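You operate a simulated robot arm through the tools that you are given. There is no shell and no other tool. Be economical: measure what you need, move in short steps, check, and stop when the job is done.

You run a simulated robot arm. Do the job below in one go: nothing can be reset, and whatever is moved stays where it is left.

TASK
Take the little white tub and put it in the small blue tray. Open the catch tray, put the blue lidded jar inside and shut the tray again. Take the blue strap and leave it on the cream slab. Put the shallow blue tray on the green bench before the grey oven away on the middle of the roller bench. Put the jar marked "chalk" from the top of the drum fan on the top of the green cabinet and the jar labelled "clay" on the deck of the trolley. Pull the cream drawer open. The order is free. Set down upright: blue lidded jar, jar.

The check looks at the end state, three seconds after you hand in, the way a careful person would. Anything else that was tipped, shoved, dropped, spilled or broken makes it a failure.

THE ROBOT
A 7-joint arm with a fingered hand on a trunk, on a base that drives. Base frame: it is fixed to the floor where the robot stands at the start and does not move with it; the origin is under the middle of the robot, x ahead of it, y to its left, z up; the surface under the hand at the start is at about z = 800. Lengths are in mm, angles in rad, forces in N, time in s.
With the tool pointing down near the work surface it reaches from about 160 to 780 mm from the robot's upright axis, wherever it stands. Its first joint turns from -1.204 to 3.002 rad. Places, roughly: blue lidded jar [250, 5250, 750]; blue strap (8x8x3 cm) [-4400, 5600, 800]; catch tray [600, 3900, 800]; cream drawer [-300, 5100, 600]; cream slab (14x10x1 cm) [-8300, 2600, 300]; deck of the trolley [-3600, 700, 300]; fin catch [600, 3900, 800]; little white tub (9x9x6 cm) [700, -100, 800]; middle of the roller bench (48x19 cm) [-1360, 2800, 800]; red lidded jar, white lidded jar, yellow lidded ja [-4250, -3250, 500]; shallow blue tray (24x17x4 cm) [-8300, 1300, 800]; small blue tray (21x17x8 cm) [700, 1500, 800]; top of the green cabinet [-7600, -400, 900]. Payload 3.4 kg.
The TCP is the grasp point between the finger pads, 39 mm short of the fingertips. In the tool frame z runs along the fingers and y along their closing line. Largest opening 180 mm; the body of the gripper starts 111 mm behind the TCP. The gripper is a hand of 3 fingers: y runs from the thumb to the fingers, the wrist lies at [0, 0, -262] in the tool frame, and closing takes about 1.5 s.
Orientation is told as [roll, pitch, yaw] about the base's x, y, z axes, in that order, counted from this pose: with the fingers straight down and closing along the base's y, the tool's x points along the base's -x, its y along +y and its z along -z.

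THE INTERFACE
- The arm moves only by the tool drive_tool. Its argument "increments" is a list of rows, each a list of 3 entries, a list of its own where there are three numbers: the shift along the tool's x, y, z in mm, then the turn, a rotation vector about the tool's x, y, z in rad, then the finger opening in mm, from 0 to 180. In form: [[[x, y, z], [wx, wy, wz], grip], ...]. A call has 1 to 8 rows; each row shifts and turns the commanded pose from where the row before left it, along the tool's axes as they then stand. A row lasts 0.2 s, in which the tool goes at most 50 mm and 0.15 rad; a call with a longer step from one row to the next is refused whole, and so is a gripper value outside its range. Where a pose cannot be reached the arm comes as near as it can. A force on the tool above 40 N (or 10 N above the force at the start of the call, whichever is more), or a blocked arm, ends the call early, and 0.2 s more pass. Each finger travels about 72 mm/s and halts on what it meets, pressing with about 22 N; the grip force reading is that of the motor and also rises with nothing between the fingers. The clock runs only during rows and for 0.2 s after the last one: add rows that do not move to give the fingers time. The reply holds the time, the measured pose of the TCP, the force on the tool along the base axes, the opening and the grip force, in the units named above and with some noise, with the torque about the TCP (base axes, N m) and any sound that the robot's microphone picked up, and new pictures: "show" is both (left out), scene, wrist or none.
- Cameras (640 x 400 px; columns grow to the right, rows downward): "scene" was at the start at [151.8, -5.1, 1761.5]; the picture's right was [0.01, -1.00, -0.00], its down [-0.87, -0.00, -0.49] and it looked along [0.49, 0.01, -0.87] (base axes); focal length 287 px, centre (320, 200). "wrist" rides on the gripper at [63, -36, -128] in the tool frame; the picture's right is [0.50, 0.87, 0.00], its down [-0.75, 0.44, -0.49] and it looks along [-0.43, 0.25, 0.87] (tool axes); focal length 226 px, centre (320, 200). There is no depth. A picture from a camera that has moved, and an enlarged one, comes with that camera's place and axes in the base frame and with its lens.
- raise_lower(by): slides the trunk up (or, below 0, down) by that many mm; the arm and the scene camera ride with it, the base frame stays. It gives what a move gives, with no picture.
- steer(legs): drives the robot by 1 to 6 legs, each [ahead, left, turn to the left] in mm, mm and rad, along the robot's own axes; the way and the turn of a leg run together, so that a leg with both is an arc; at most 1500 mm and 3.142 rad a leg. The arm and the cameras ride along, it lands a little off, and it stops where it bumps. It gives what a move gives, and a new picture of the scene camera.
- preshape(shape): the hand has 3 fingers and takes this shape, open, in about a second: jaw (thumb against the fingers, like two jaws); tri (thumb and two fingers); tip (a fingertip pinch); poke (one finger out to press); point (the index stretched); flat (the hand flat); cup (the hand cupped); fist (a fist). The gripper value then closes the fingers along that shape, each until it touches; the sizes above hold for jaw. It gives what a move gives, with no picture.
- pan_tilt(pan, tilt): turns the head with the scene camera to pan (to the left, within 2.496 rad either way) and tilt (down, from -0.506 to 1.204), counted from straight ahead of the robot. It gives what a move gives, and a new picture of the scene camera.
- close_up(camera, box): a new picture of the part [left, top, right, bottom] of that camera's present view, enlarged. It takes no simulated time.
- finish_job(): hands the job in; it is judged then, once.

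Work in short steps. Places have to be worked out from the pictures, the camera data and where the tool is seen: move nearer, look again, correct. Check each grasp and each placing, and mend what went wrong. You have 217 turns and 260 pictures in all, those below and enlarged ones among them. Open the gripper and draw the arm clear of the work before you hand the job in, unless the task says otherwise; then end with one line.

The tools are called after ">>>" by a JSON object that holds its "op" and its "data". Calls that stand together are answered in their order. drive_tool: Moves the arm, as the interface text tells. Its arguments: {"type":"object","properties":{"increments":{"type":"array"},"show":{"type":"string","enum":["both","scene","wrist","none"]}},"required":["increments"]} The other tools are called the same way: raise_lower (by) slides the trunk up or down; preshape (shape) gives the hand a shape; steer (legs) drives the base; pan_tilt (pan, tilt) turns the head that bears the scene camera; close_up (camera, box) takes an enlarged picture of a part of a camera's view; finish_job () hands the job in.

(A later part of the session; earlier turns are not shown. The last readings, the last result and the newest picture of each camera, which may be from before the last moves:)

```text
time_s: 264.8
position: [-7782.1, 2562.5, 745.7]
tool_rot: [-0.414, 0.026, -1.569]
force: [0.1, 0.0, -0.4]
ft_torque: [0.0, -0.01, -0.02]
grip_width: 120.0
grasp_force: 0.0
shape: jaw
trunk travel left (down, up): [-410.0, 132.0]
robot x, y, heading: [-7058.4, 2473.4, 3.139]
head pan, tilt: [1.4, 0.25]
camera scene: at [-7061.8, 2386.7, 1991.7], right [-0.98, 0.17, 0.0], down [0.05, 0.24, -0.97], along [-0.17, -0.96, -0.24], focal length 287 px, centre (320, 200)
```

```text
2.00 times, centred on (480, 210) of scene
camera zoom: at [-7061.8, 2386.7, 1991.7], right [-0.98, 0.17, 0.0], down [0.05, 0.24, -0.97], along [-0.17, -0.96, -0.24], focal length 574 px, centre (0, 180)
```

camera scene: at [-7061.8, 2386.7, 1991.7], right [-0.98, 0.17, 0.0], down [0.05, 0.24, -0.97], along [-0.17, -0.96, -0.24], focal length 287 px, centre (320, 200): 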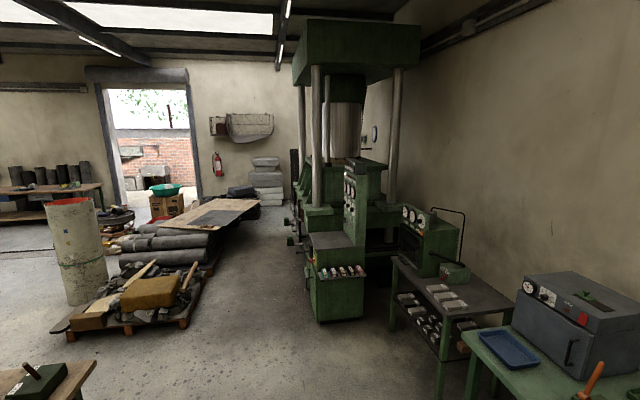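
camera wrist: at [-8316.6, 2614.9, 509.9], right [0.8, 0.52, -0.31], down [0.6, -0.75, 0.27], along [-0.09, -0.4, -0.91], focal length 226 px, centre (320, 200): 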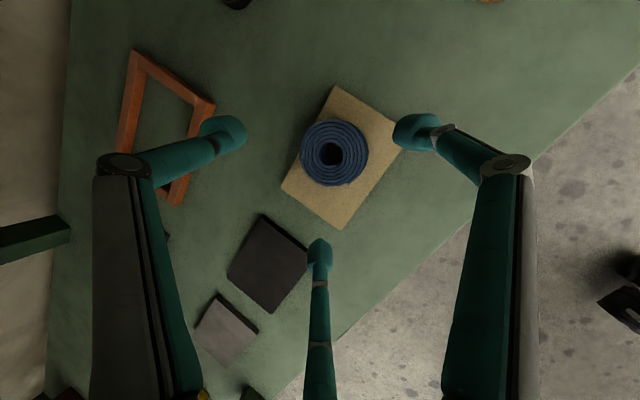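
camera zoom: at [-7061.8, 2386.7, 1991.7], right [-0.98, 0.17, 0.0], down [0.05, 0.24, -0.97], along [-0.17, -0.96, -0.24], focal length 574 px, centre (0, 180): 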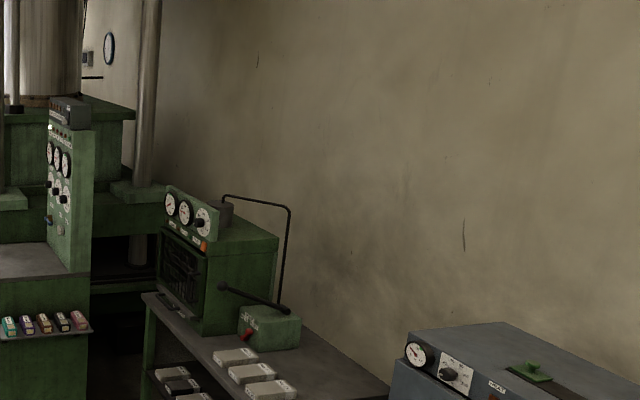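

The round black drum with jars on top is near (-4300,-3100). First the shallow blue tray, since it's close. I'll level and raise the hand, then slide along to the tray.

>>> {"op": "drive_tool", "data": {"increments": [[[0, 0, -40], [-0.14, -0.026, 0], 120], [[0, 0, -45], [-0.14, 0, 0], 120], [[0, 0, -45], [-0.132, 0, 0], 120], [[0, 0, -45], [0, 0, 0], 120], [[0, 0, -45], [0, 0, 0], 120], [[0, 0, -45], [0, 0, 0], 120], [[0, 0, -30], [0, 0, 0], 120]], "show": "none"}}

>>> {"op": "steer", "data": {"legs": [[0, 1300, 0], [180, 0, 0]]}}

>>> {"op": "pan_tilt", "data": {"pan": 0, "tilt": 0.75}}

```text
time_s: 266.4
position: [-7746.9, 2562.6, 1036.4]
tool_rot: [-0.001, 0.004, -1.562]
force: [0.2, -0.1, 0.2]
ft_torque: [0.0, -0.02, -0.04]
grip_width: 119.7
grasp_force: 0.0
shape: jaw
trunk travel left (down, up): [-410.0, 132.0]
robot x, y, heading: [-7058.0, 2470.4, 3.144]
head pan, tilt: [1.4, 0.25]
```

```text
time_s: 274.1
position: [-7929.5, 1261.8, 1036.2]
tool_rot: [-0.003, 0.006, -1.559]
force: [0.3, 0.0, 0.0]
ft_torque: [0.01, 0.0, -0.03]
grip_width: 119.9
grasp_force: 0.0
shape: jaw
trunk travel left (down, up): [-410.0, 132.0]
robot x, y, heading: [-7237.7, 1176.5, 3.141]
head pan, tilt: [1.4, 0.25]
camera scene: at [-7245.2, 1087.5, 1991.6], right [-0.99, 0.17, 0.0], down [0.05, 0.24, -0.97], along [-0.16, -0.96, -0.25], focal length 287 px, centre (320, 200)
```

scene: 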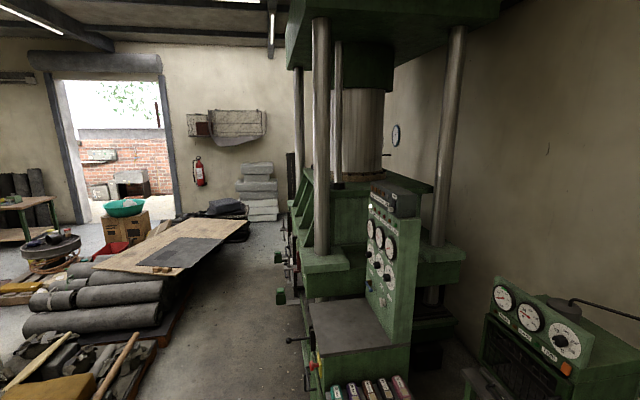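

```text
time_s: 275.6
position: [-7927.9, 1260.2, 1038.9]
tool_rot: [-0.006, 0.005, -1.557]
force: [-0.3, 0.6, 0.1]
ft_torque: [0.01, 0.01, -0.01]
grip_width: 119.6
grasp_force: 0.0
shape: jaw
trunk travel left (down, up): [-410.0, 132.0]
robot x, y, heading: [-7243.4, 1176.7, 3.138]
head pan, tilt: [0.0, 0.75]
camera scene: at [-7311.3, 1182.2, 1946.1], right [0.0, 1.0, 0.0], down [0.68, 0.0, -0.73], along [-0.73, 0.0, -0.68], focal length 287 px, centre (320, 200)
```

scene: 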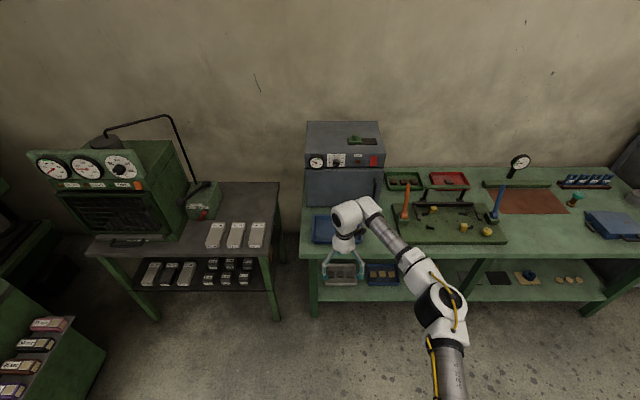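

The arm hides the tray in this view. I'll shift the hand 180 mm aside for a clear look.

>>> {"op": "drive_tool", "data": {"increments": [[[45, 0, 0], [0, 0, 0], 80], [[45, 0, 0], [0, 0, 0], 80], [[45, 0, 0], [0, 0, 0], 80], [[45, 0, 0], [0, 0, 0], 80]], "show": "none"}}

>>> {"op": "close_up", "data": {"camera": "scene", "box": [290, 190, 410, 270]}}

```text
time_s: 276.6
position: [-7928.6, 1441.5, 1039.1]
tool_rot: [-0.004, 0.006, -1.558]
force: [-0.8, 0.3, 0.7]
ft_torque: [0.0, 0.04, -0.01]
grip_width: 80.4
grasp_force: 0.1
shape: jaw
trunk travel left (down, up): [-410.0, 132.0]
robot x, y, heading: [-7240.2, 1176.8, 3.136]
head pan, tilt: [0.0, 0.75]
```

```text
5.00 times, centred on (350, 230) of scene
camera zoom: at [-7310.1, 1187.3, 1946.1], right [0.0, 1.0, -0.01], down [0.68, 0.0, -0.73], along [-0.73, 0.0, -0.68], focal length 1435 px, centre (170, 50)
```

zoom: 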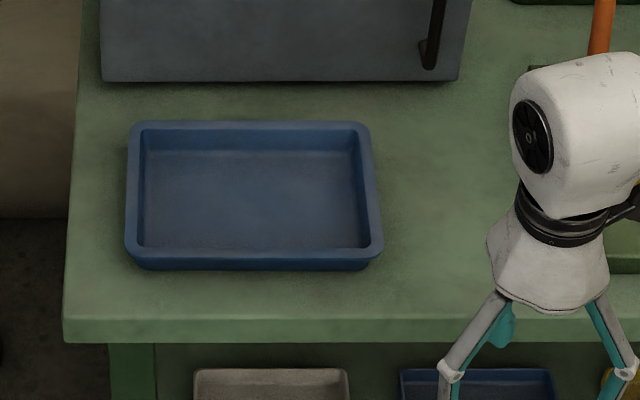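

The tray's front rim is at about x -8208, y centre 1269. I'll drive closer and bring the hand over the middle of the front wall.

>>> {"op": "steer", "data": {"legs": [[275, 0, 0]]}}

>>> {"op": "drive_tool", "data": {"increments": [[[-43, 0, 0], [0, 0, 0], 80], [[-43, 0, 0], [0, 0, 0], 80], [[-43, 0, 0], [0, 0, 0], 80], [[-43, 0, 0], [0, 0, 0], 80], [[0, 0, 40], [0, 0, 0], 80], [[0, 0, 0], [0, 0, 0], 80]], "show": "wrist"}}

```text
time_s: 278.5
position: [-8201.4, 1441.4, 1038.3]
tool_rot: [-0.005, 0.007, -1.562]
force: [-0.8, 0.1, -0.5]
ft_torque: [-0.02, 0.0, -0.01]
grip_width: 80.4
grasp_force: 0.1
shape: jaw
trunk travel left (down, up): [-410.0, 132.0]
robot x, y, heading: [-7512.8, 1174.0, 3.143]
head pan, tilt: [0.0, 0.75]
camera scene: at [-7584.3, 1184.4, 1946.0], right [0.0, 1.0, 0.0], down [0.68, 0.0, -0.73], along [-0.73, 0.0, -0.68], focal length 287 px, centre (320, 200)
```

scene: 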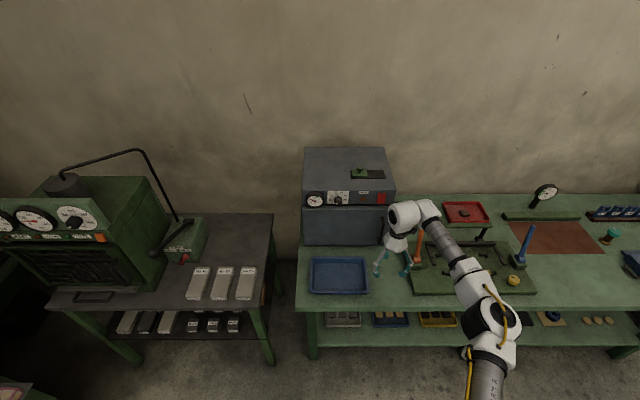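

```text
time_s: 279.9
position: [-8196.4, 1269.2, 1001.9]
tool_rot: [-0.008, 0.007, -1.56]
force: [-0.2, 0.5, 0.2]
ft_torque: [-0.01, -0.04, -0.03]
grip_width: 80.5
grasp_force: 0.1
shape: jaw
trunk travel left (down, up): [-410.0, 132.0]
robot x, y, heading: [-7513.4, 1178.3, 3.141]
head pan, tilt: [0.0, 0.75]
camera wrist: at [-8234.0, 1329.7, 1130.1], right [0.86, 0.51, 0.0], down [0.45, -0.75, 0.48], along [0.24, -0.42, -0.88], focal length 226 px, centre (320, 200)
```

wrist: 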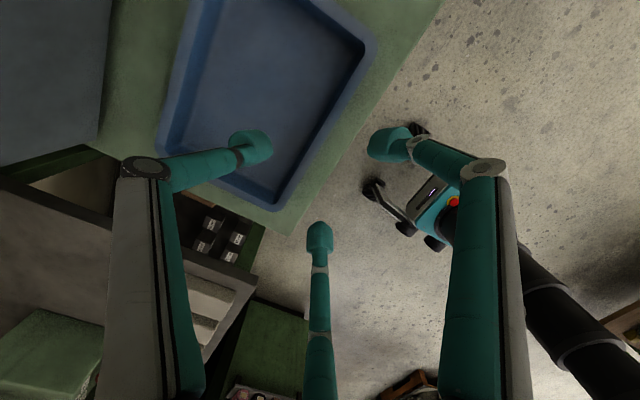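

The front wall's rim is at x≈-8203, mid y≈1267. I'll line up and descend so the thumb is inside the tray and the two fingers outside.

>>> {"op": "drive_tool", "data": {"increments": [[[-2, -7, 0], [0.006, -0.007, 0], 80], [[0, 0, 40], [0, 0, 0], 80], [[0, 0, 40], [0, 0, 0], 80], [[0, 0, 30], [0, 0, 0], 80], [[0, 0, 0], [0, 0, 0], 80]], "show": "wrist"}}

```text
time_s: 281.1
position: [-8206.2, 1265.3, 889.7]
tool_rot: [-0.015, 0.002, -1.559]
force: [0.1, -0.4, 0.4]
ft_torque: [0.02, 0.0, 0.03]
grip_width: 80.2
grasp_force: 0.0
shape: jaw
trunk travel left (down, up): [-410.0, 132.0]
robot x, y, heading: [-7515.0, 1179.9, 3.138]
head pan, tilt: [0.0, 0.75]
camera wrist: at [-8241.7, 1326.2, 1019.4], right [0.86, 0.51, -0.01], down [0.45, -0.75, 0.48], along [0.24, -0.42, -0.87], focal length 226 px, centre (320, 200)
```

wrist: 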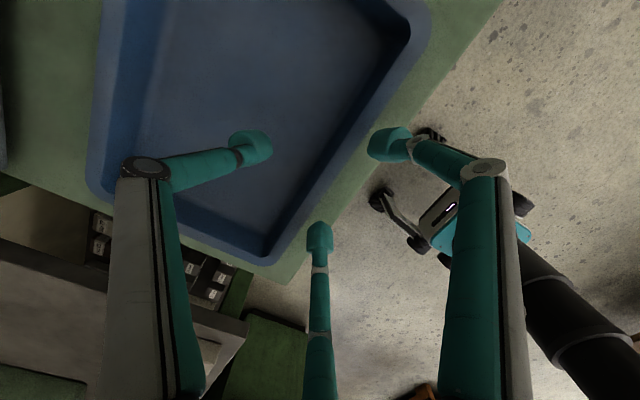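

Thumb inside and fingers outside, as intended. I'll go down the last 38 mm and close.

>>> {"op": "drive_tool", "data": {"increments": [[[0, 0, 25], [0, 0, 0], 80], [[0, 0, 13], [0, 0, 0], 80], [[0, 0, 0], [0, 0, 0], 50], [[0, 0, 0], [0, 0, 0], 20], [[0, 0, 0], [0, 0, 0], 0], [[0, 0, 0], [0, 0, 0], 0], [[0, 0, 0], [0, 0, 0], 0]], "show": "wrist"}}

```text
time_s: 282.7
position: [-8207.5, 1264.3, 851.5]
tool_rot: [-0.016, 0.004, -1.56]
force: [-0.4, -0.1, 0.0]
ft_torque: [-0.02, 0.06, 0.02]
grip_width: 2.8
grasp_force: 22.3
shape: jaw
trunk travel left (down, up): [-410.0, 132.0]
robot x, y, heading: [-7509.8, 1181.0, 3.138]
head pan, tilt: [0.0, 0.75]
camera wrist: at [-8243.1, 1325.6, 981.3], right [0.86, 0.51, -0.01], down [0.45, -0.75, 0.48], along [0.24, -0.42, -0.87], focal length 226 px, centre (320, 200)
```

wrist: 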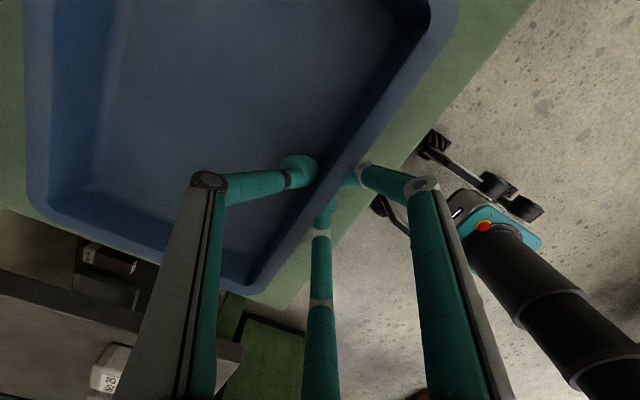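

Gripped on the wall. I'll lift gently 40 mm to see whether the tray stays level.

>>> {"op": "drive_tool", "data": {"increments": [[[0, 0, -10], [0, 0, 0], 0], [[0, 0, -15], [0, 0, 0], 0], [[0, 0, -15], [0, 0, 0], 0], [[0, 0, 0], [0, 0, 0], 0]], "show": "both"}}

```text
time_s: 283.7
position: [-8206.3, 1264.4, 891.5]
tool_rot: [-0.014, 0.0, -1.559]
force: [0.7, 0.4, -1.8]
ft_torque: [-0.05, -0.13, 0.0]
grip_width: 2.6
grasp_force: 22.0
shape: jaw
trunk travel left (down, up): [-410.0, 132.0]
robot x, y, heading: [-7513.6, 1174.1, 3.143]
head pan, tilt: [0.0, 0.75]
camera scene: at [-7584.9, 1182.6, 1946.0], right [0.0, 1.0, 0.0], down [0.69, 0.0, -0.73], along [-0.73, 0.0, -0.69], focal length 287 px, centre (320, 200)
camera wrist: at [-8242.9, 1326.3, 1021.2], right [0.86, 0.51, -0.01], down [0.45, -0.75, 0.48], along [0.24, -0.42, -0.87], focal length 226 px, centre (320, 200)
```

scene: 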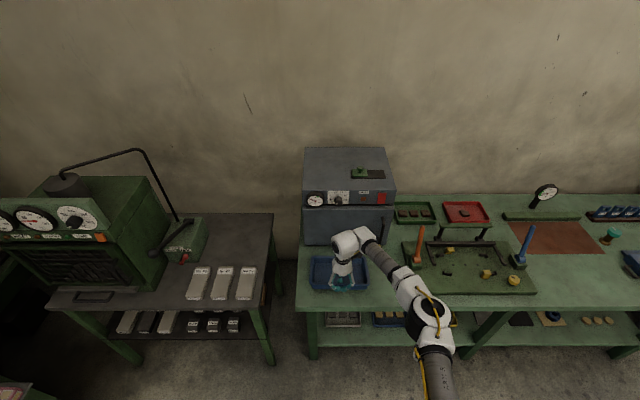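
wrist: 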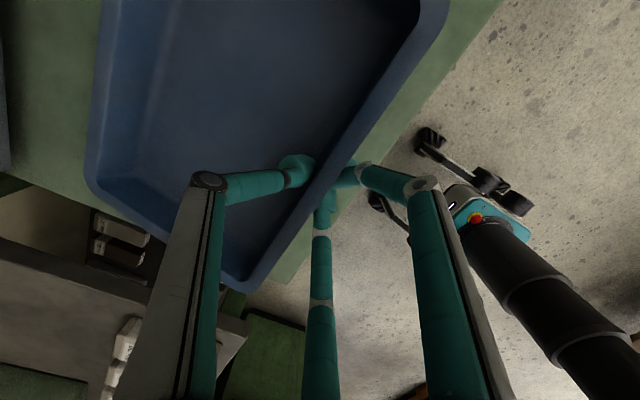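

The tray may be sagging at its far edge. I'll raise more to see how it hangs.

>>> {"op": "drive_tool", "data": {"increments": [[[0, 0, -30], [0, 0, 0], 0], [[0, 0, -30], [0, 0, 0], 0], [[0, 0, -40], [0, 0, 0], 0], [[0, 0, -40], [0, 0, 0], 0], [[0, 0, 0], [0, 0, 0], 0]], "show": "both"}}

>>> {"op": "close_up", "data": {"camera": "scene", "box": [290, 210, 410, 310]}}

```text
time_s: 284.9
position: [-8204.6, 1264.6, 1031.0]
tool_rot: [-0.012, 0.001, -1.562]
force: [-0.1, -0.4, -1.6]
ft_torque: [0.0, -0.11, -0.01]
grip_width: 2.4
grasp_force: 21.7
shape: jaw
trunk travel left (down, up): [-410.0, 132.0]
robot x, y, heading: [-7511.3, 1177.5, 3.141]
head pan, tilt: [0.0, 0.75]
camera scene: at [-7585.7, 1182.7, 1945.9], right [0.0, 1.0, 0.0], down [0.69, 0.0, -0.73], along [-0.73, 0.0, -0.69], focal length 287 px, centre (320, 200)
camera wrist: at [-8240.1, 1326.1, 1160.7], right [0.86, 0.51, -0.01], down [0.45, -0.75, 0.49], along [0.24, -0.42, -0.87], focal length 226 px, centre (320, 200)
```

scene: 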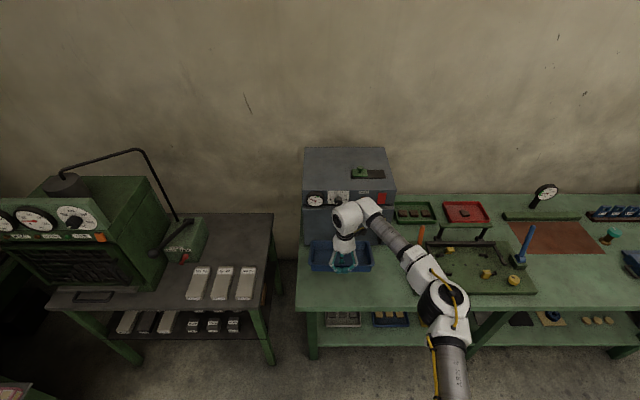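
wrist: 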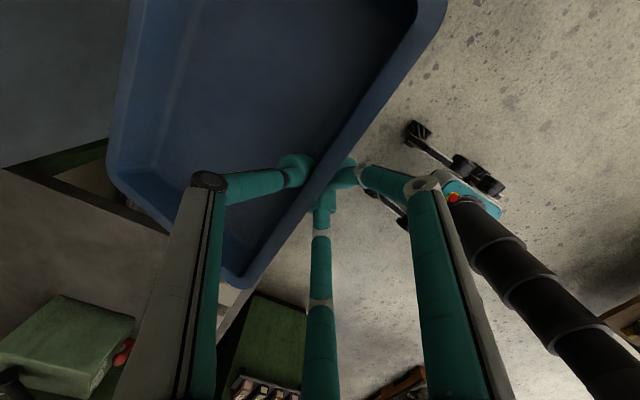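

```text
4.00 times, centred on (350, 260) of scene
camera zoom: at [-7585.7, 1182.7, 1945.9], right [0.0, 1.0, 0.0], down [0.69, 0.0, -0.73], along [-0.73, 0.0, -0.69], focal length 1148 px, centre (200, -40)
```

zoom: 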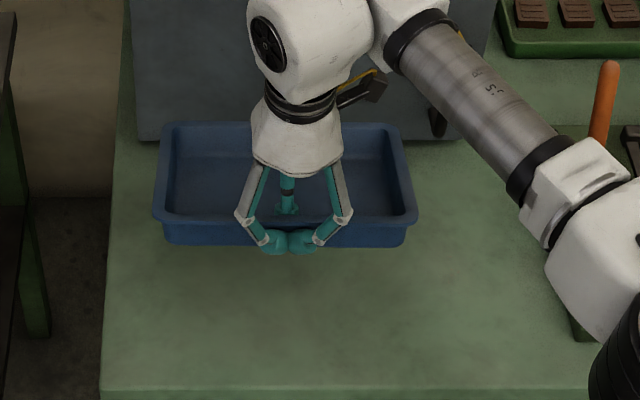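

The tray is held securely with only a slight sag. I'll carry it via the known corridor back to the roller bench's front side.

>>> {"op": "steer", "data": {"legs": [[-450, 0, 0], [0, -1480, 0], [0, -1480, 0], [-1300, 0, 0], [-1300, 0, 0]]}}

>>> {"op": "drive_tool", "data": {"increments": [[[0, 0, 0], [0, 0, 0], 0]], "show": "wrist"}}

```text
time_s: 313.7
position: [-5150.2, 4223.1, 1031.9]
tool_rot: [-0.013, 0.002, -1.533]
force: [0.3, -0.9, -2.2]
ft_torque: [-0.01, -0.17, 0.01]
grip_width: 2.2
grasp_force: 22.3
shape: jaw
trunk travel left (down, up): [-410.0, 132.0]
robot x, y, heading: [-4456.2, 4154.8, -3.122]
head pan, tilt: [0.0, 0.75]
camera scene: at [-4529.4, 4159.4, 1946.0], right [-0.03, 1.0, 0.0], down [0.68, 0.02, -0.73], along [-0.73, -0.02, -0.69], focal length 287 px, centre (320, 200)
```

scene: 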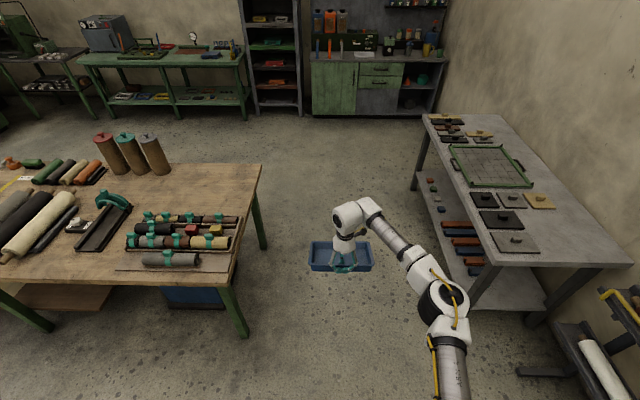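

```text
time_s: 314.1
position: [-5149.2, 4222.7, 1033.8]
tool_rot: [-0.014, 0.004, -1.531]
force: [0.1, -0.2, -1.3]
ft_torque: [0.03, -0.16, -0.02]
grip_width: 2.4
grasp_force: 22.2
shape: jaw
trunk travel left (down, up): [-410.0, 132.0]
robot x, y, heading: [-4458.2, 4152.0, -3.116]
head pan, tilt: [0.0, 0.75]
camera wrist: at [-5184.8, 4281.7, 1163.2], right [0.85, 0.53, -0.01], down [0.47, -0.74, 0.48], along [0.25, -0.41, -0.88], focal length 226 px, centre (320, 200)
```

wrist: 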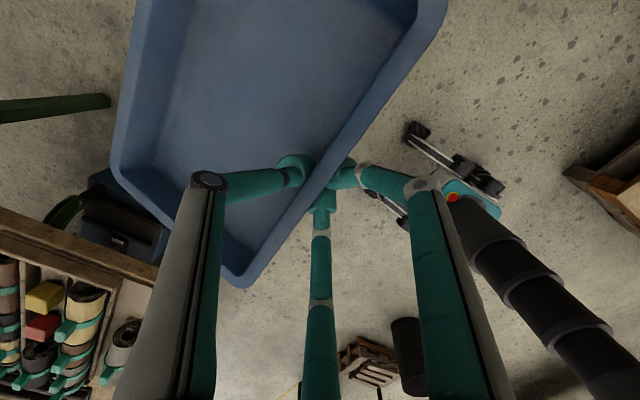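

The tray holds firm. Continuing to the roller bench.

>>> {"op": "steer", "data": {"legs": [[-1400, 0, -0.026], [-1400, 0, 0], [-1400, 0, 0], [0, 700, 0], [0, 700, 0]]}}

>>> {"op": "pan_tilt", "data": {"pan": 0, "tilt": 0.7}}

```text
time_s: 341.1
position: [-944.3, 2884.4, 1032.0]
tool_rot: [-0.015, -0.006, -1.547]
force: [-0.1, 0.2, -3.0]
ft_torque: [-0.06, -0.2, -0.02]
grip_width: 2.2
grasp_force: 22.0
shape: jaw
trunk travel left (down, up): [-410.0, 132.0]
robot x, y, heading: [-255.7, 2800.0, -3.13]
head pan, tilt: [0.0, 0.75]
camera scene: at [-328.6, 2828.9, 1945.6], right [-0.01, 1.0, -0.02], down [0.69, 0.0, -0.73], along [-0.73, -0.02, -0.69], focal length 287 px, centre (320, 200)
```

scene: 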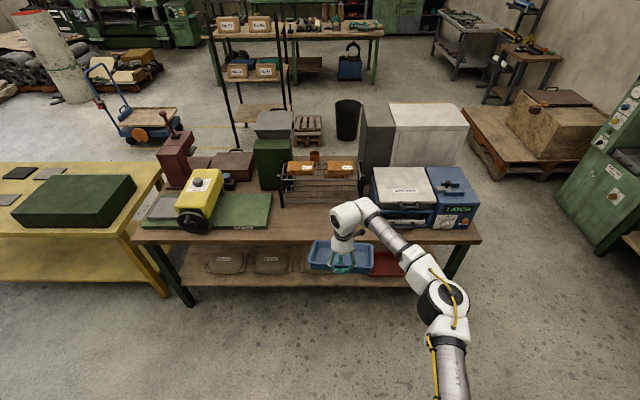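

```text
time_s: 341.7
position: [-942.2, 2880.4, 1035.4]
tool_rot: [-0.018, 0.005, -1.549]
force: [0.4, 0.1, -1.8]
ft_torque: [-0.03, -0.2, -0.01]
grip_width: 2.5
grasp_force: 22.2
shape: jaw
trunk travel left (down, up): [-410.0, 132.0]
robot x, y, heading: [-252.9, 2798.1, -3.128]
head pan, tilt: [0.0, 0.7]
camera scene: at [-330.0, 2813.5, 1950.2], right [-0.01, 1.0, -0.01], down [0.65, 0.0, -0.76], along [-0.76, -0.01, -0.65], focal length 287 px, centre (320, 200)
```

scene: 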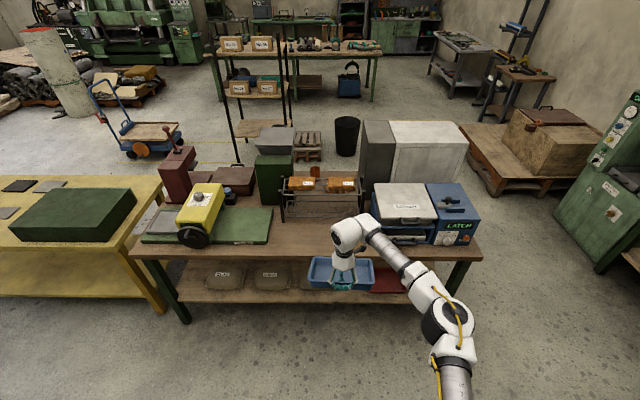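

The open strip in front of the sponge rack spans y≈2551–3085 and x≈-1230…-1483. I'll aim the tray centre at about (-1358,2808).

>>> {"op": "steer", "data": {"legs": [[325, 70, -0.012]]}}

>>> {"op": "close_up", "data": {"camera": "scene", "box": [180, 190, 480, 377]}}

```text
time_s: 343.9
position: [-1264.3, 2796.0, 1037.7]
tool_rot: [-0.018, 0.017, -1.557]
force: [0.2, -0.7, -3.3]
ft_torque: [0.04, -0.15, 0.03]
grip_width: 2.6
grasp_force: 22.2
shape: jaw
trunk travel left (down, up): [-410.0, 132.0]
robot x, y, heading: [-580.1, 2722.1, -3.144]
head pan, tilt: [0.0, 0.7]
camera scene: at [-654.0, 2721.9, 1950.3], right [0.0, 1.0, 0.0], down [0.65, 0.0, -0.76], along [-0.76, 0.0, -0.65], focal length 287 px, centre (320, 200)
```

scene: 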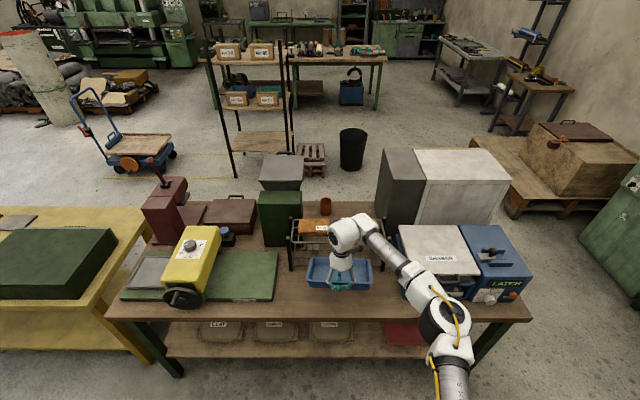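

```text
2.13 times, centred on (330, 284) of scene
camera zoom: at [-654.0, 2721.9, 1950.3], right [0.0, 1.0, 0.0], down [0.65, 0.0, -0.76], along [-0.76, 0.0, -0.65], focal length 612 px, centre (299, 22)
```

zoom: 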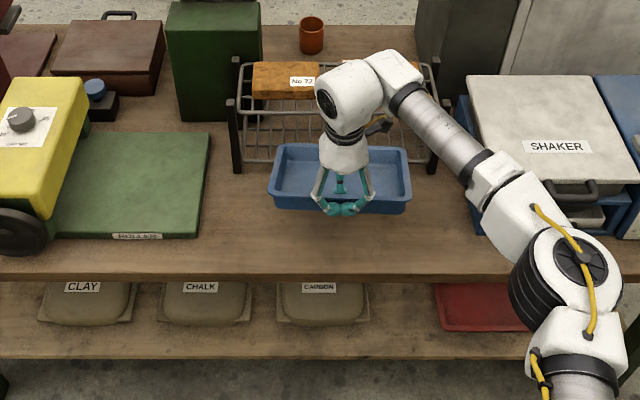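

Good alignment. I'll lower toward the bench.

>>> {"op": "drive_tool", "data": {"increments": [[[0, -8, 0], [0, 0, 0], 0], [[0, 0, 40], [0, 0, 0], 0], [[0, 0, 40], [0, 0, 0], 0], [[0, 0, 40], [0, 0, 0], 0], [[0, 0, 0], [0, 0, 0], 0]], "show": "both"}}

```text
time_s: 345.1
position: [-1272.7, 2800.1, 918.9]
tool_rot: [-0.023, 0.015, -1.554]
force: [-0.8, -0.4, -2.5]
ft_torque: [-0.01, -0.19, -0.02]
grip_width: 2.4
grasp_force: 21.7
shape: jaw
trunk travel left (down, up): [-410.0, 132.0]
robot x, y, heading: [-579.3, 2724.3, -3.142]
head pan, tilt: [0.0, 0.7]
camera scene: at [-653.0, 2728.4, 1950.3], right [0.0, 1.0, 0.0], down [0.65, 0.0, -0.76], along [-0.76, 0.0, -0.65], focal length 287 px, centre (320, 200)
camera wrist: at [-1307.4, 2859.9, 1050.1], right [0.86, 0.51, -0.01], down [0.46, -0.76, 0.47], along [0.23, -0.41, -0.88], focal length 226 px, centre (320, 200)
```

scene: 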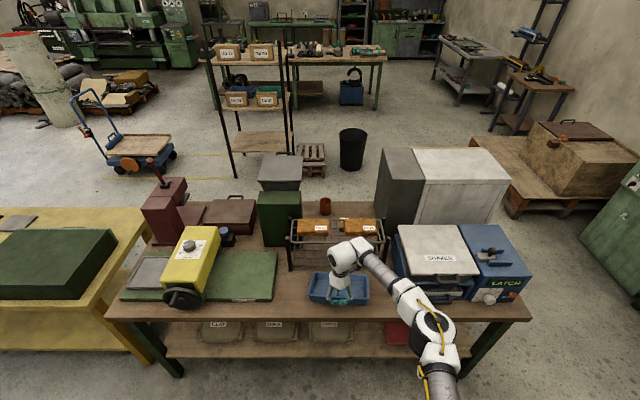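
wrist: 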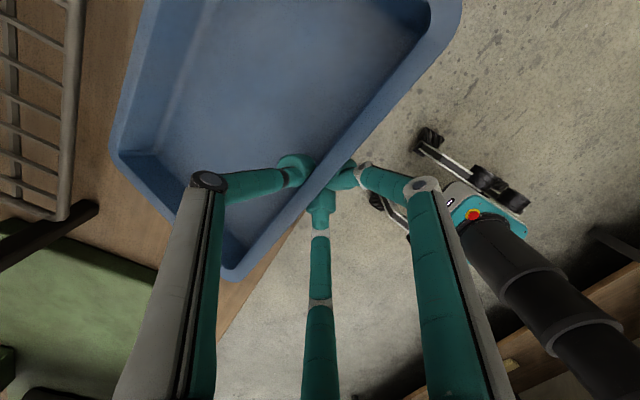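

Clear of the rack. I'll lower slowly the rest of the way.

>>> {"op": "drive_tool", "data": {"increments": [[[0, 0, 15], [0, 0, 0], 0], [[0, 0, 15], [0, 0, 0], 0], [[0, 0, 12], [0, 0, 0], 0], [[0, 0, 10], [0, 0, 0], 0], [[0, 0, 8], [0, 0, 0], 0], [[0, 0, 4], [0, 0, 0], 0], [[0, 0, 0], [0, 0, 0], 0]], "show": "both"}}

```text
time_s: 346.7
position: [-1274.0, 2799.6, 855.1]
tool_rot: [-0.021, 0.017, -1.558]
force: [-0.3, -0.3, -1.3]
ft_torque: [0.01, 0.06, 0.0]
grip_width: 2.8
grasp_force: 21.8
shape: jaw
trunk travel left (down, up): [-410.0, 132.0]
robot x, y, heading: [-579.9, 2724.7, -3.144]
head pan, tilt: [0.0, 0.7]
camera scene: at [-653.1, 2729.2, 1950.3], right [0.0, 1.0, 0.0], down [0.65, 0.0, -0.76], along [-0.76, 0.0, -0.65], focal length 287 px, centre (320, 200)
camera wrist: at [-1309.4, 2859.4, 985.1], right [0.86, 0.51, -0.01], down [0.46, -0.76, 0.47], along [0.23, -0.41, -0.88], focal length 226 px, centre (320, 200)
```

scene: 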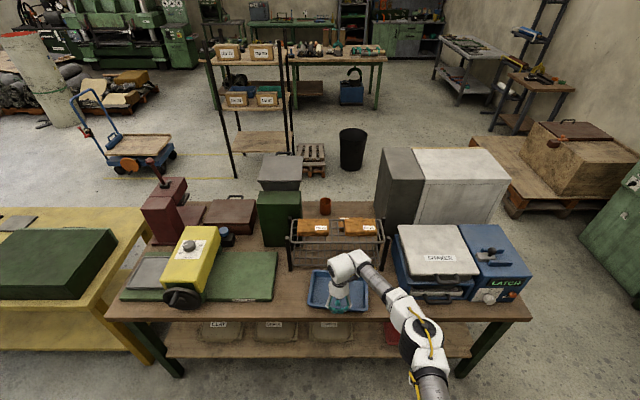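
wrist: 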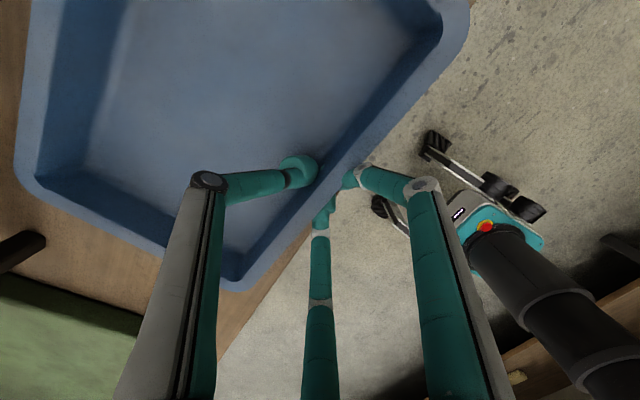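

The torque dropped, so the tray is resting on the bench. I'll lower 3 mm more, open and lift away.

>>> {"op": "drive_tool", "data": {"increments": [[[0, 0, 3], [0, 0, 0], 0], [[0, 0, 0], [0, 0, 0], 30], [[0, 0, 0], [0, 0, 0], 70], [[0, 0, 0], [0, 0, 0], 70], [[0, 0, -30], [0, 0, 0], 70], [[0, 0, -45], [0, 0, 0], 70], [[0, 0, -45], [0, 0, 0], 70], [[0, 0, -45], [0, 0, 0], 70]], "show": "wrist"}}

>>> {"op": "steer", "data": {"legs": [[-330, 0, 0]]}}

>>> {"op": "close_up", "data": {"camera": "scene", "box": [200, 180, 440, 330]}}

```text
time_s: 348.5
position: [-1269.3, 2796.1, 1017.1]
tool_rot: [-0.02, 0.015, -1.556]
force: [0.6, 0.2, 0.4]
ft_torque: [0.0, 0.05, -0.05]
grip_width: 69.7
grasp_force: 0.0
shape: jaw
trunk travel left (down, up): [-410.0, 132.0]
robot x, y, heading: [-577.0, 2722.4, -3.143]
head pan, tilt: [0.0, 0.7]
camera wrist: at [-1304.3, 2855.5, 1148.3], right [0.86, 0.51, -0.01], down [0.46, -0.76, 0.47], along [0.23, -0.41, -0.88], focal length 226 px, centre (320, 200)
```

wrist: 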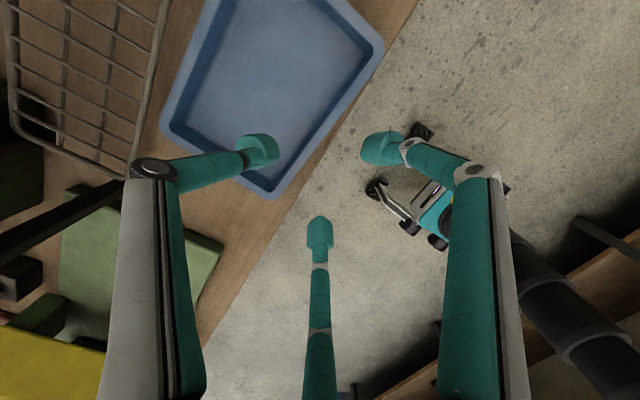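

```text
time_s: 350.6
position: [-940.0, 2796.3, 1017.6]
tool_rot: [-0.023, 0.015, -1.559]
force: [0.3, 0.5, -1.0]
ft_torque: [-0.01, 0.02, -0.01]
grip_width: 69.8
grasp_force: 0.0
shape: jaw
trunk travel left (down, up): [-410.0, 132.0]
robot x, y, heading: [-248.5, 2723.5, 3.141]
head pan, tilt: [0.0, 0.7]
camera scene: at [-323.2, 2729.4, 1950.3], right [0.0, 1.0, 0.0], down [0.65, 0.0, -0.76], along [-0.76, 0.0, -0.65], focal length 287 px, centre (320, 200)
```

scene: 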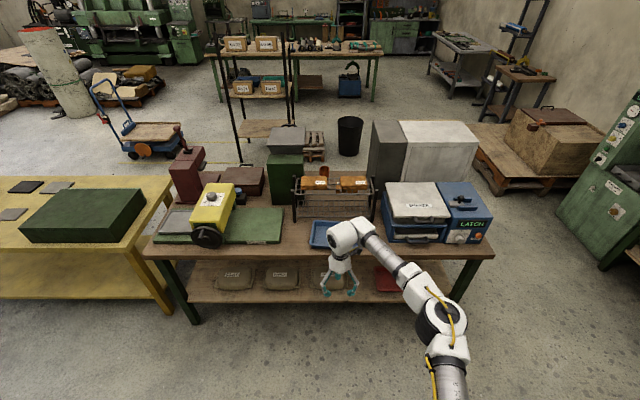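

```text
2.67 times, centred on (320, 255) of scene
camera zoom: at [-323.2, 2729.4, 1950.3], right [0.0, 1.0, 0.0], down [0.65, 0.0, -0.76], along [-0.76, 0.0, -0.65], focal length 765 px, centre (320, 53)
```

zoom: 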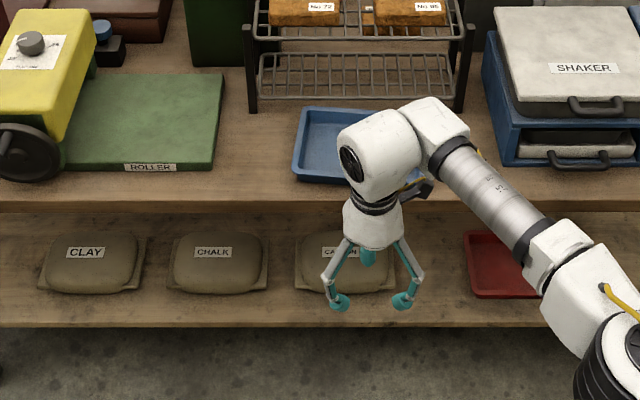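

The tray sits flat in the middle of the strip. Next are the jars on the drum: I'll drive down the aisle and through the gap between the yellow and grey tables.

>>> {"op": "steer", "data": {"legs": [[0, 1460, 0], [0, 1460, 0]]}}

>>> {"op": "pan_tilt", "data": {"pan": 0.3, "tilt": 0.3}}

```text
time_s: 364.7
position: [-927.2, -115.5, 1018.0]
tool_rot: [-0.026, 0.017, -1.557]
force: [-0.4, 1.0, 1.1]
ft_torque: [0.0, 0.01, 0.0]
grip_width: 69.8
grasp_force: 0.1
shape: jaw
trunk travel left (down, up): [-410.0, 132.0]
robot x, y, heading: [-243.2, -190.1, -3.135]
head pan, tilt: [0.0, 0.7]
camera scene: at [-313.7, -173.0, 1950.2], right [0.0, 1.0, -0.01], down [0.65, -0.01, -0.76], along [-0.76, -0.01, -0.65], focal length 287 px, centre (320, 200)
```

scene: 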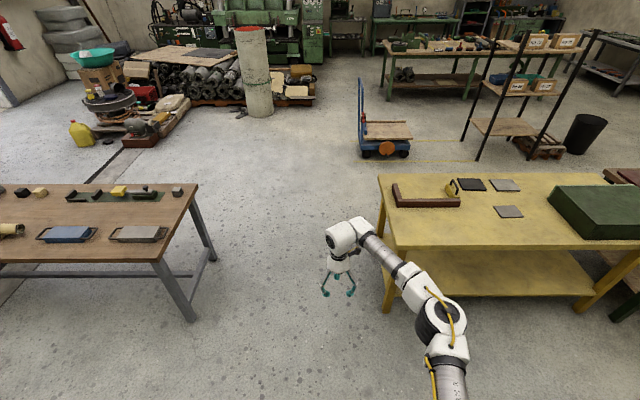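

```text
time_s: 365.6
position: [-924.6, -122.0, 1021.0]
tool_rot: [-0.027, 0.023, -1.556]
force: [-0.7, -0.1, 0.2]
ft_torque: [0.04, 0.01, 0.01]
grip_width: 69.6
grasp_force: 0.1
shape: jaw
trunk travel left (down, up): [-410.0, 132.0]
robot x, y, heading: [-236.9, -187.7, -3.138]
head pan, tilt: [0.3, 0.3]
camera scene: at [-318.0, -203.7, 1986.4], right [-0.3, 0.95, -0.01], down [0.29, 0.08, -0.95], along [-0.91, -0.29, -0.3], focal length 287 px, centre (320, 200)
```

scene: 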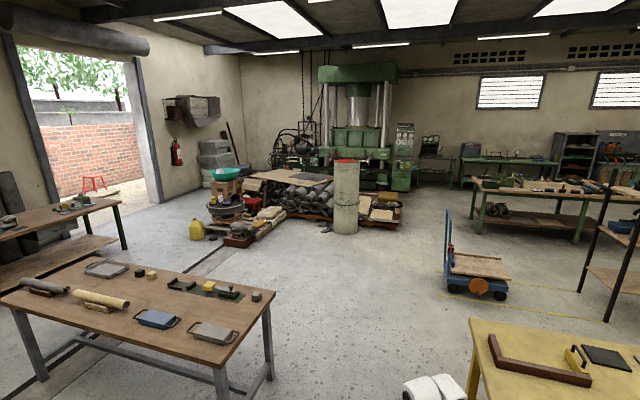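

I'll enlarge the drum area.

>>> {"op": "close_up", "data": {"camera": "scene", "box": [180, 140, 340, 260]}}

>>> {"op": "steer", "data": {"legs": [[0, 210, 0], [1300, 0, 0], [1100, 0, 0]]}}

>>> {"op": "pan_tilt", "data": {"pan": 0.7, "tilt": 0.4}}

```text
3.33 times, centred on (260, 200) of scene
camera zoom: at [-318.0, -203.7, 1986.4], right [-0.3, 0.95, -0.01], down [0.29, 0.08, -0.95], along [-0.91, -0.29, -0.3], focal length 956 px, centre (520, 200)
```

zoom: 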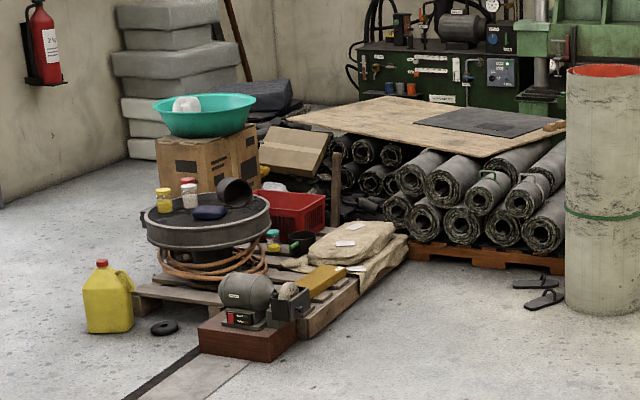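

```text
time_s: 378.6
position: [-3332.2, -360.5, 1021.3]
tool_rot: [-0.027, 0.02, -1.543]
force: [0.0, 0.2, -0.2]
ft_torque: [0.01, 0.03, 0.03]
grip_width: 69.7
grasp_force: 0.1
shape: jaw
trunk travel left (down, up): [-410.0, 132.0]
robot x, y, heading: [-2647.9, -417.5, -3.127]
head pan, tilt: [0.3, 0.3]
camera scene: at [-2724.0, -444.5, 1986.4], right [-0.31, 0.95, 0.0], down [0.28, 0.09, -0.95], along [-0.91, -0.3, -0.3], focal length 287 px, centre (320, 200)
```

scene: 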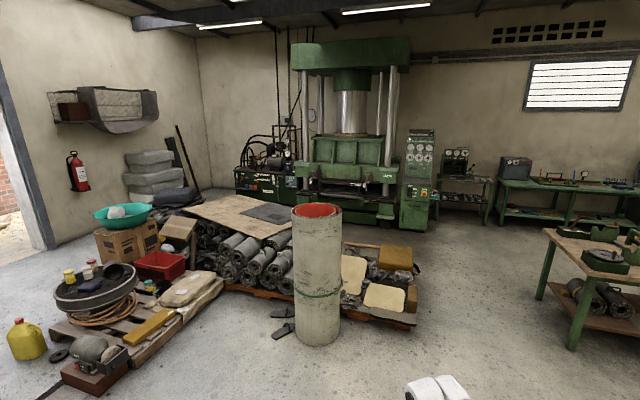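

```text
time_s: 379.5
position: [-3329.2, -359.4, 1023.7]
tool_rot: [-0.029, 0.02, -1.545]
force: [0.4, -0.7, -0.1]
ft_torque: [-0.02, 0.0, 0.04]
grip_width: 69.7
grasp_force: 0.0
shape: jaw
trunk travel left (down, up): [-410.0, 132.0]
robot x, y, heading: [-2645.7, -414.8, -3.126]
head pan, tilt: [0.7, 0.4]
camera scene: at [-2705.0, -474.5, 1977.4], right [-0.65, 0.76, 0.0], down [0.3, 0.25, -0.92], along [-0.7, -0.6, -0.39], focal length 287 px, centre (320, 200)
```

scene: 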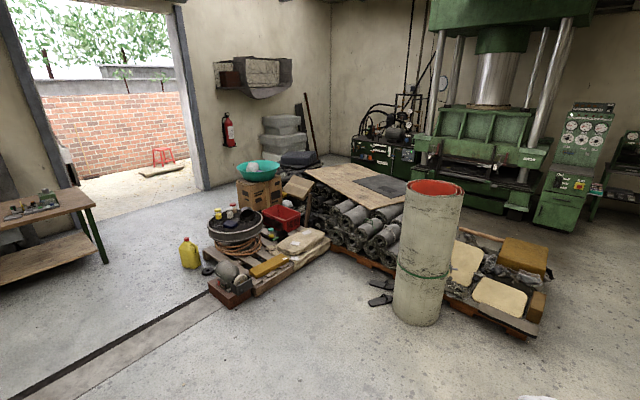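

The drum with the jars is at about (-4270,-3080). I'll zoom to read the labels.

>>> {"op": "close_up", "data": {"camera": "scene", "box": [200, 190, 290, 250]}}

```text
6.67 times, centred on (245, 220) of scene
camera zoom: at [-2705.0, -474.5, 1977.4], right [-0.65, 0.76, 0.0], down [0.3, 0.25, -0.92], along [-0.7, -0.6, -0.39], focal length 1913 px, centre (820, 67)
```

zoom: 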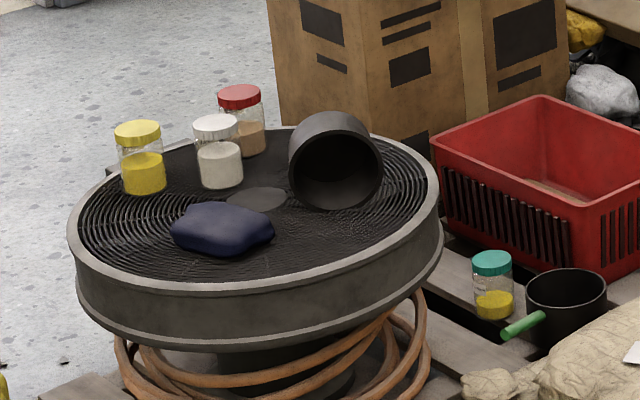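

By content, white lid looks like chalk and red lid (brown) like clay; I'll confirm the labels up close. I'll drive to the open floor east of the drum, between the yellow can and the grinder.

>>> {"op": "steer", "data": {"legs": [[0, 1300, -0.014], [0, 1270, 0], [700, 0, 0]]}}

>>> {"op": "pan_tilt", "data": {"pan": 0.1, "tilt": 0.7}}

```text
time_s: 395.4
position: [-4002.7, -2917.4, 1023.3]
tool_rot: [-0.028, 0.02, -1.558]
force: [-0.5, 0.7, 0.8]
ft_torque: [0.0, 0.0, -0.01]
grip_width: 69.8
grasp_force: 0.0
shape: jaw
trunk travel left (down, up): [-410.0, 132.0]
robot x, y, heading: [-3319.2, -2986.5, -3.142]
head pan, tilt: [0.7, 0.4]
camera scene: at [-3380.5, -3033.5, 1977.5], right [-0.65, 0.76, -0.01], down [0.3, 0.25, -0.92], along [-0.7, -0.6, -0.39], focal length 287 px, centre (320, 200)
```

scene: 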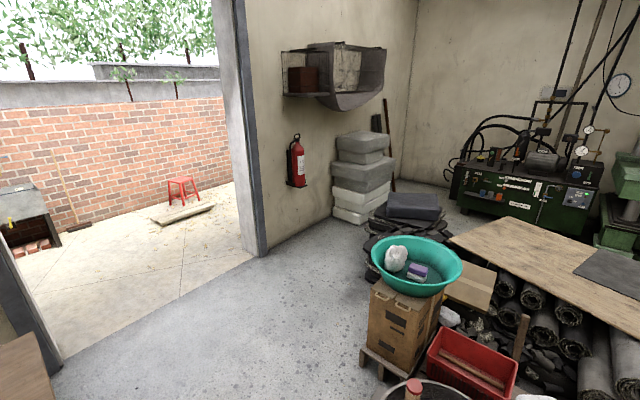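

```text
time_s: 396.4
position: [-4000.7, -2923.2, 1025.0]
tool_rot: [-0.031, 0.027, -1.557]
force: [-0.6, -0.6, -0.2]
ft_torque: [0.0, 0.0, 0.0]
grip_width: 69.7
grasp_force: 0.1
shape: jaw
trunk travel left (down, up): [-410.0, 132.0]
robot x, y, heading: [-3319.4, -2985.0, -3.141]
head pan, tilt: [0.099, 0.7]
camera scene: at [-3393.8, -2988.6, 1950.4], right [-0.1, 0.99, 0.0], down [0.64, 0.06, -0.76], along [-0.76, -0.08, -0.65], focal length 287 px, centre (320, 200)
```

scene: 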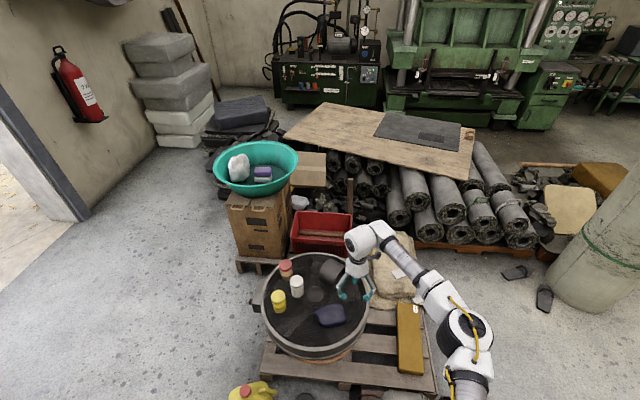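

I'll zoom on the jars to measure them and read the labels.

>>> {"op": "close_up", "data": {"camera": "scene", "box": [250, 240, 370, 330]}}

```text
4.44 times, centred on (310, 285) of scene
camera zoom: at [-3393.8, -2988.6, 1950.4], right [-0.1, 0.99, 0.0], down [0.64, 0.06, -0.76], along [-0.76, -0.08, -0.65], focal length 1275 px, centre (364, -178)
```

zoom: 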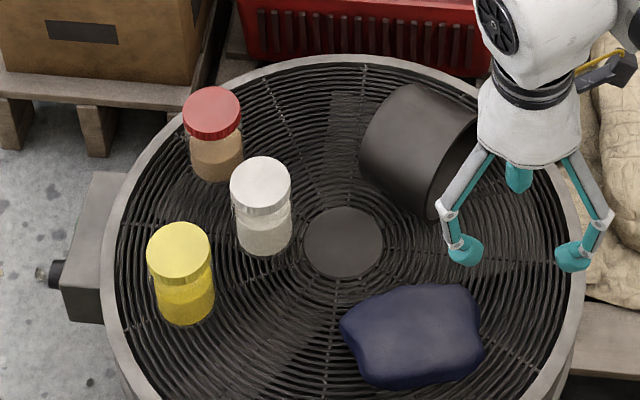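

The lids are at z≈632 and the grille at z≈527: white at (-4265,-3208), red at (-4358,-3283), yellow at (-4164,-3286). I'll move closer, lower the trunk and turn the hand so the fingers fall between the jars.

>>> {"op": "steer", "data": {"legs": [[320, 0, 0]]}}

>>> {"op": "raise_lower", "data": {"by": -200}}

>>> {"op": "drive_tool", "data": {"increments": [[[0, 0, 0], [-0.03, -0.027, 0.14], 130], [[0, 0, 0], [0, 0, 0.14], 130], [[0, 0, 0], [0, 0, 0.14], 130], [[0, 0, 0], [0, 0, 0.117], 130], [[-30.5, 28.5, 0], [0, 0, 0], 130], [[-30.5, 28.5, 0], [0, 0, 0], 130], [[-30.5, 28.5, 0], [0, 0, 0], 130], [[-30.5, 28.5, 0], [0, 0, 0], 130]], "show": "both"}}

```text
time_s: 398.2
position: [-4154.3, -2829.0, 1021.1]
tool_rot: [-0.028, 0.017, -1.711]
force: [-0.8, -1.0, -1.3]
ft_torque: [0.07, -0.06, 0.02]
grip_width: 69.9
grasp_force: 0.1
shape: jaw
trunk travel left (down, up): [-410.0, 132.0]
robot x, y, heading: [-3485.6, -2999.5, 2.988]
head pan, tilt: [0.099, 0.7]
stopped in leg 1: the robot was blocked; the commanded pose is now the measured one
camera scene: at [-3576.5, -3027.1, 1950.0], right [0.06, 1.0, 0.01], down [0.65, -0.03, -0.76], along [-0.75, 0.05, -0.65], focal length 287 px, centre (320, 200)
```

scene: 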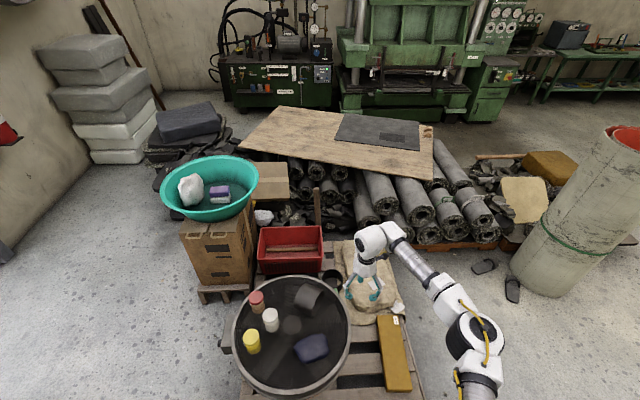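

```text
time_s: 400.4
position: [-4143.8, -2811.7, 827.9]
tool_rot: [-0.037, 0.004, -1.712]
force: [0.3, -0.1, 0.3]
ft_torque: [-0.02, 0.0, 0.01]
grip_width: 69.9
grasp_force: 0.0
shape: jaw
trunk travel left (down, up): [-210.0, 332.0]
robot x, y, heading: [-3481.6, -3001.8, 2.983]
head pan, tilt: [0.099, 0.7]
```

```text
time_s: 402.2
position: [-4133.9, -2978.8, 830.4]
tool_rot: [0.005, -0.025, -2.249]
force: [-0.5, -0.2, 0.5]
ft_torque: [0.01, -0.02, -0.03]
grip_width: 129.8
grasp_force: 0.0
shape: jaw
trunk travel left (down, up): [-210.0, 332.0]
robot x, y, heading: [-3488.7, -3000.0, 2.982]
head pan, tilt: [0.099, 0.7]
camera scene: at [-3704.9, -2984.4, 1747.1], right [0.06, 1.0, 0.01], down [0.65, -0.03, -0.76], along [-0.76, 0.05, -0.65], focal length 287 px, centre (320, 200)
camera wrist: at [-4121.7, -2904.1, 958.4], right [0.99, -0.15, -0.01], down [-0.13, -0.85, 0.51], along [-0.09, -0.51, -0.86], focal length 226 px, centre (320, 200)
```

scene: 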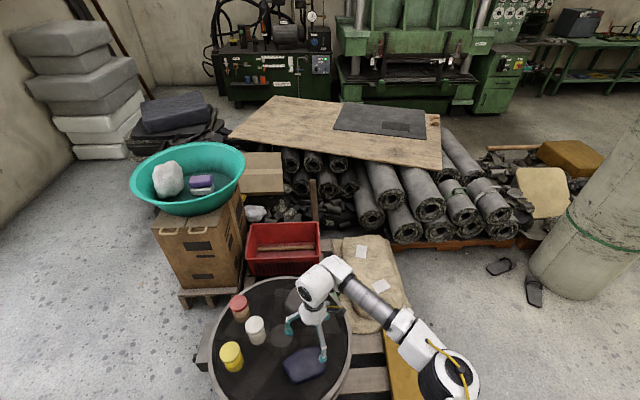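
wrist: 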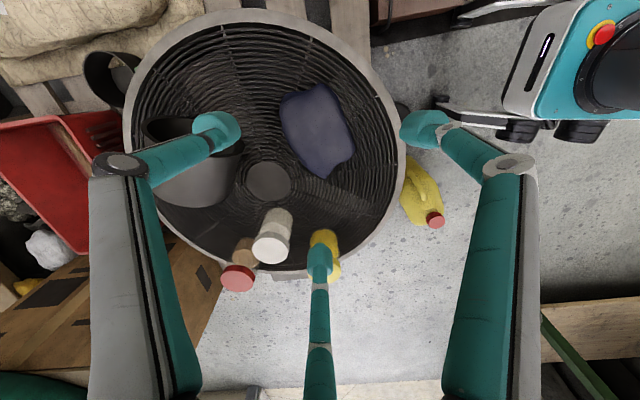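

The robot was blocked early and swung slightly, so it touched something low on its right. I'll look down there before doing anything else.

>>> {"op": "pan_tilt", "data": {"pan": -0.4, "tilt": 1.1}}

```text
time_s: 403.1
position: [-4131.7, -2976.8, 831.7]
tool_rot: [0.006, -0.028, -2.252]
force: [0.3, 0.1, 0.0]
ft_torque: [0.05, 0.01, -0.03]
grip_width: 129.6
grasp_force: 0.0
shape: jaw
trunk travel left (down, up): [-210.0, 332.0]
robot x, y, heading: [-3484.0, -2997.6, 2.987]
head pan, tilt: [-0.4, 1.1]
camera scene: at [-3672.8, -2953.2, 1717.4], right [0.53, 0.85, 0.01], down [0.76, -0.47, -0.45], along [-0.38, 0.24, -0.89], focal length 287 px, centre (320, 200)
```

scene: 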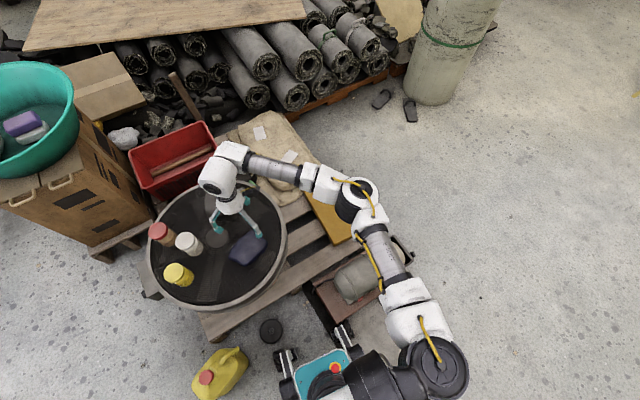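

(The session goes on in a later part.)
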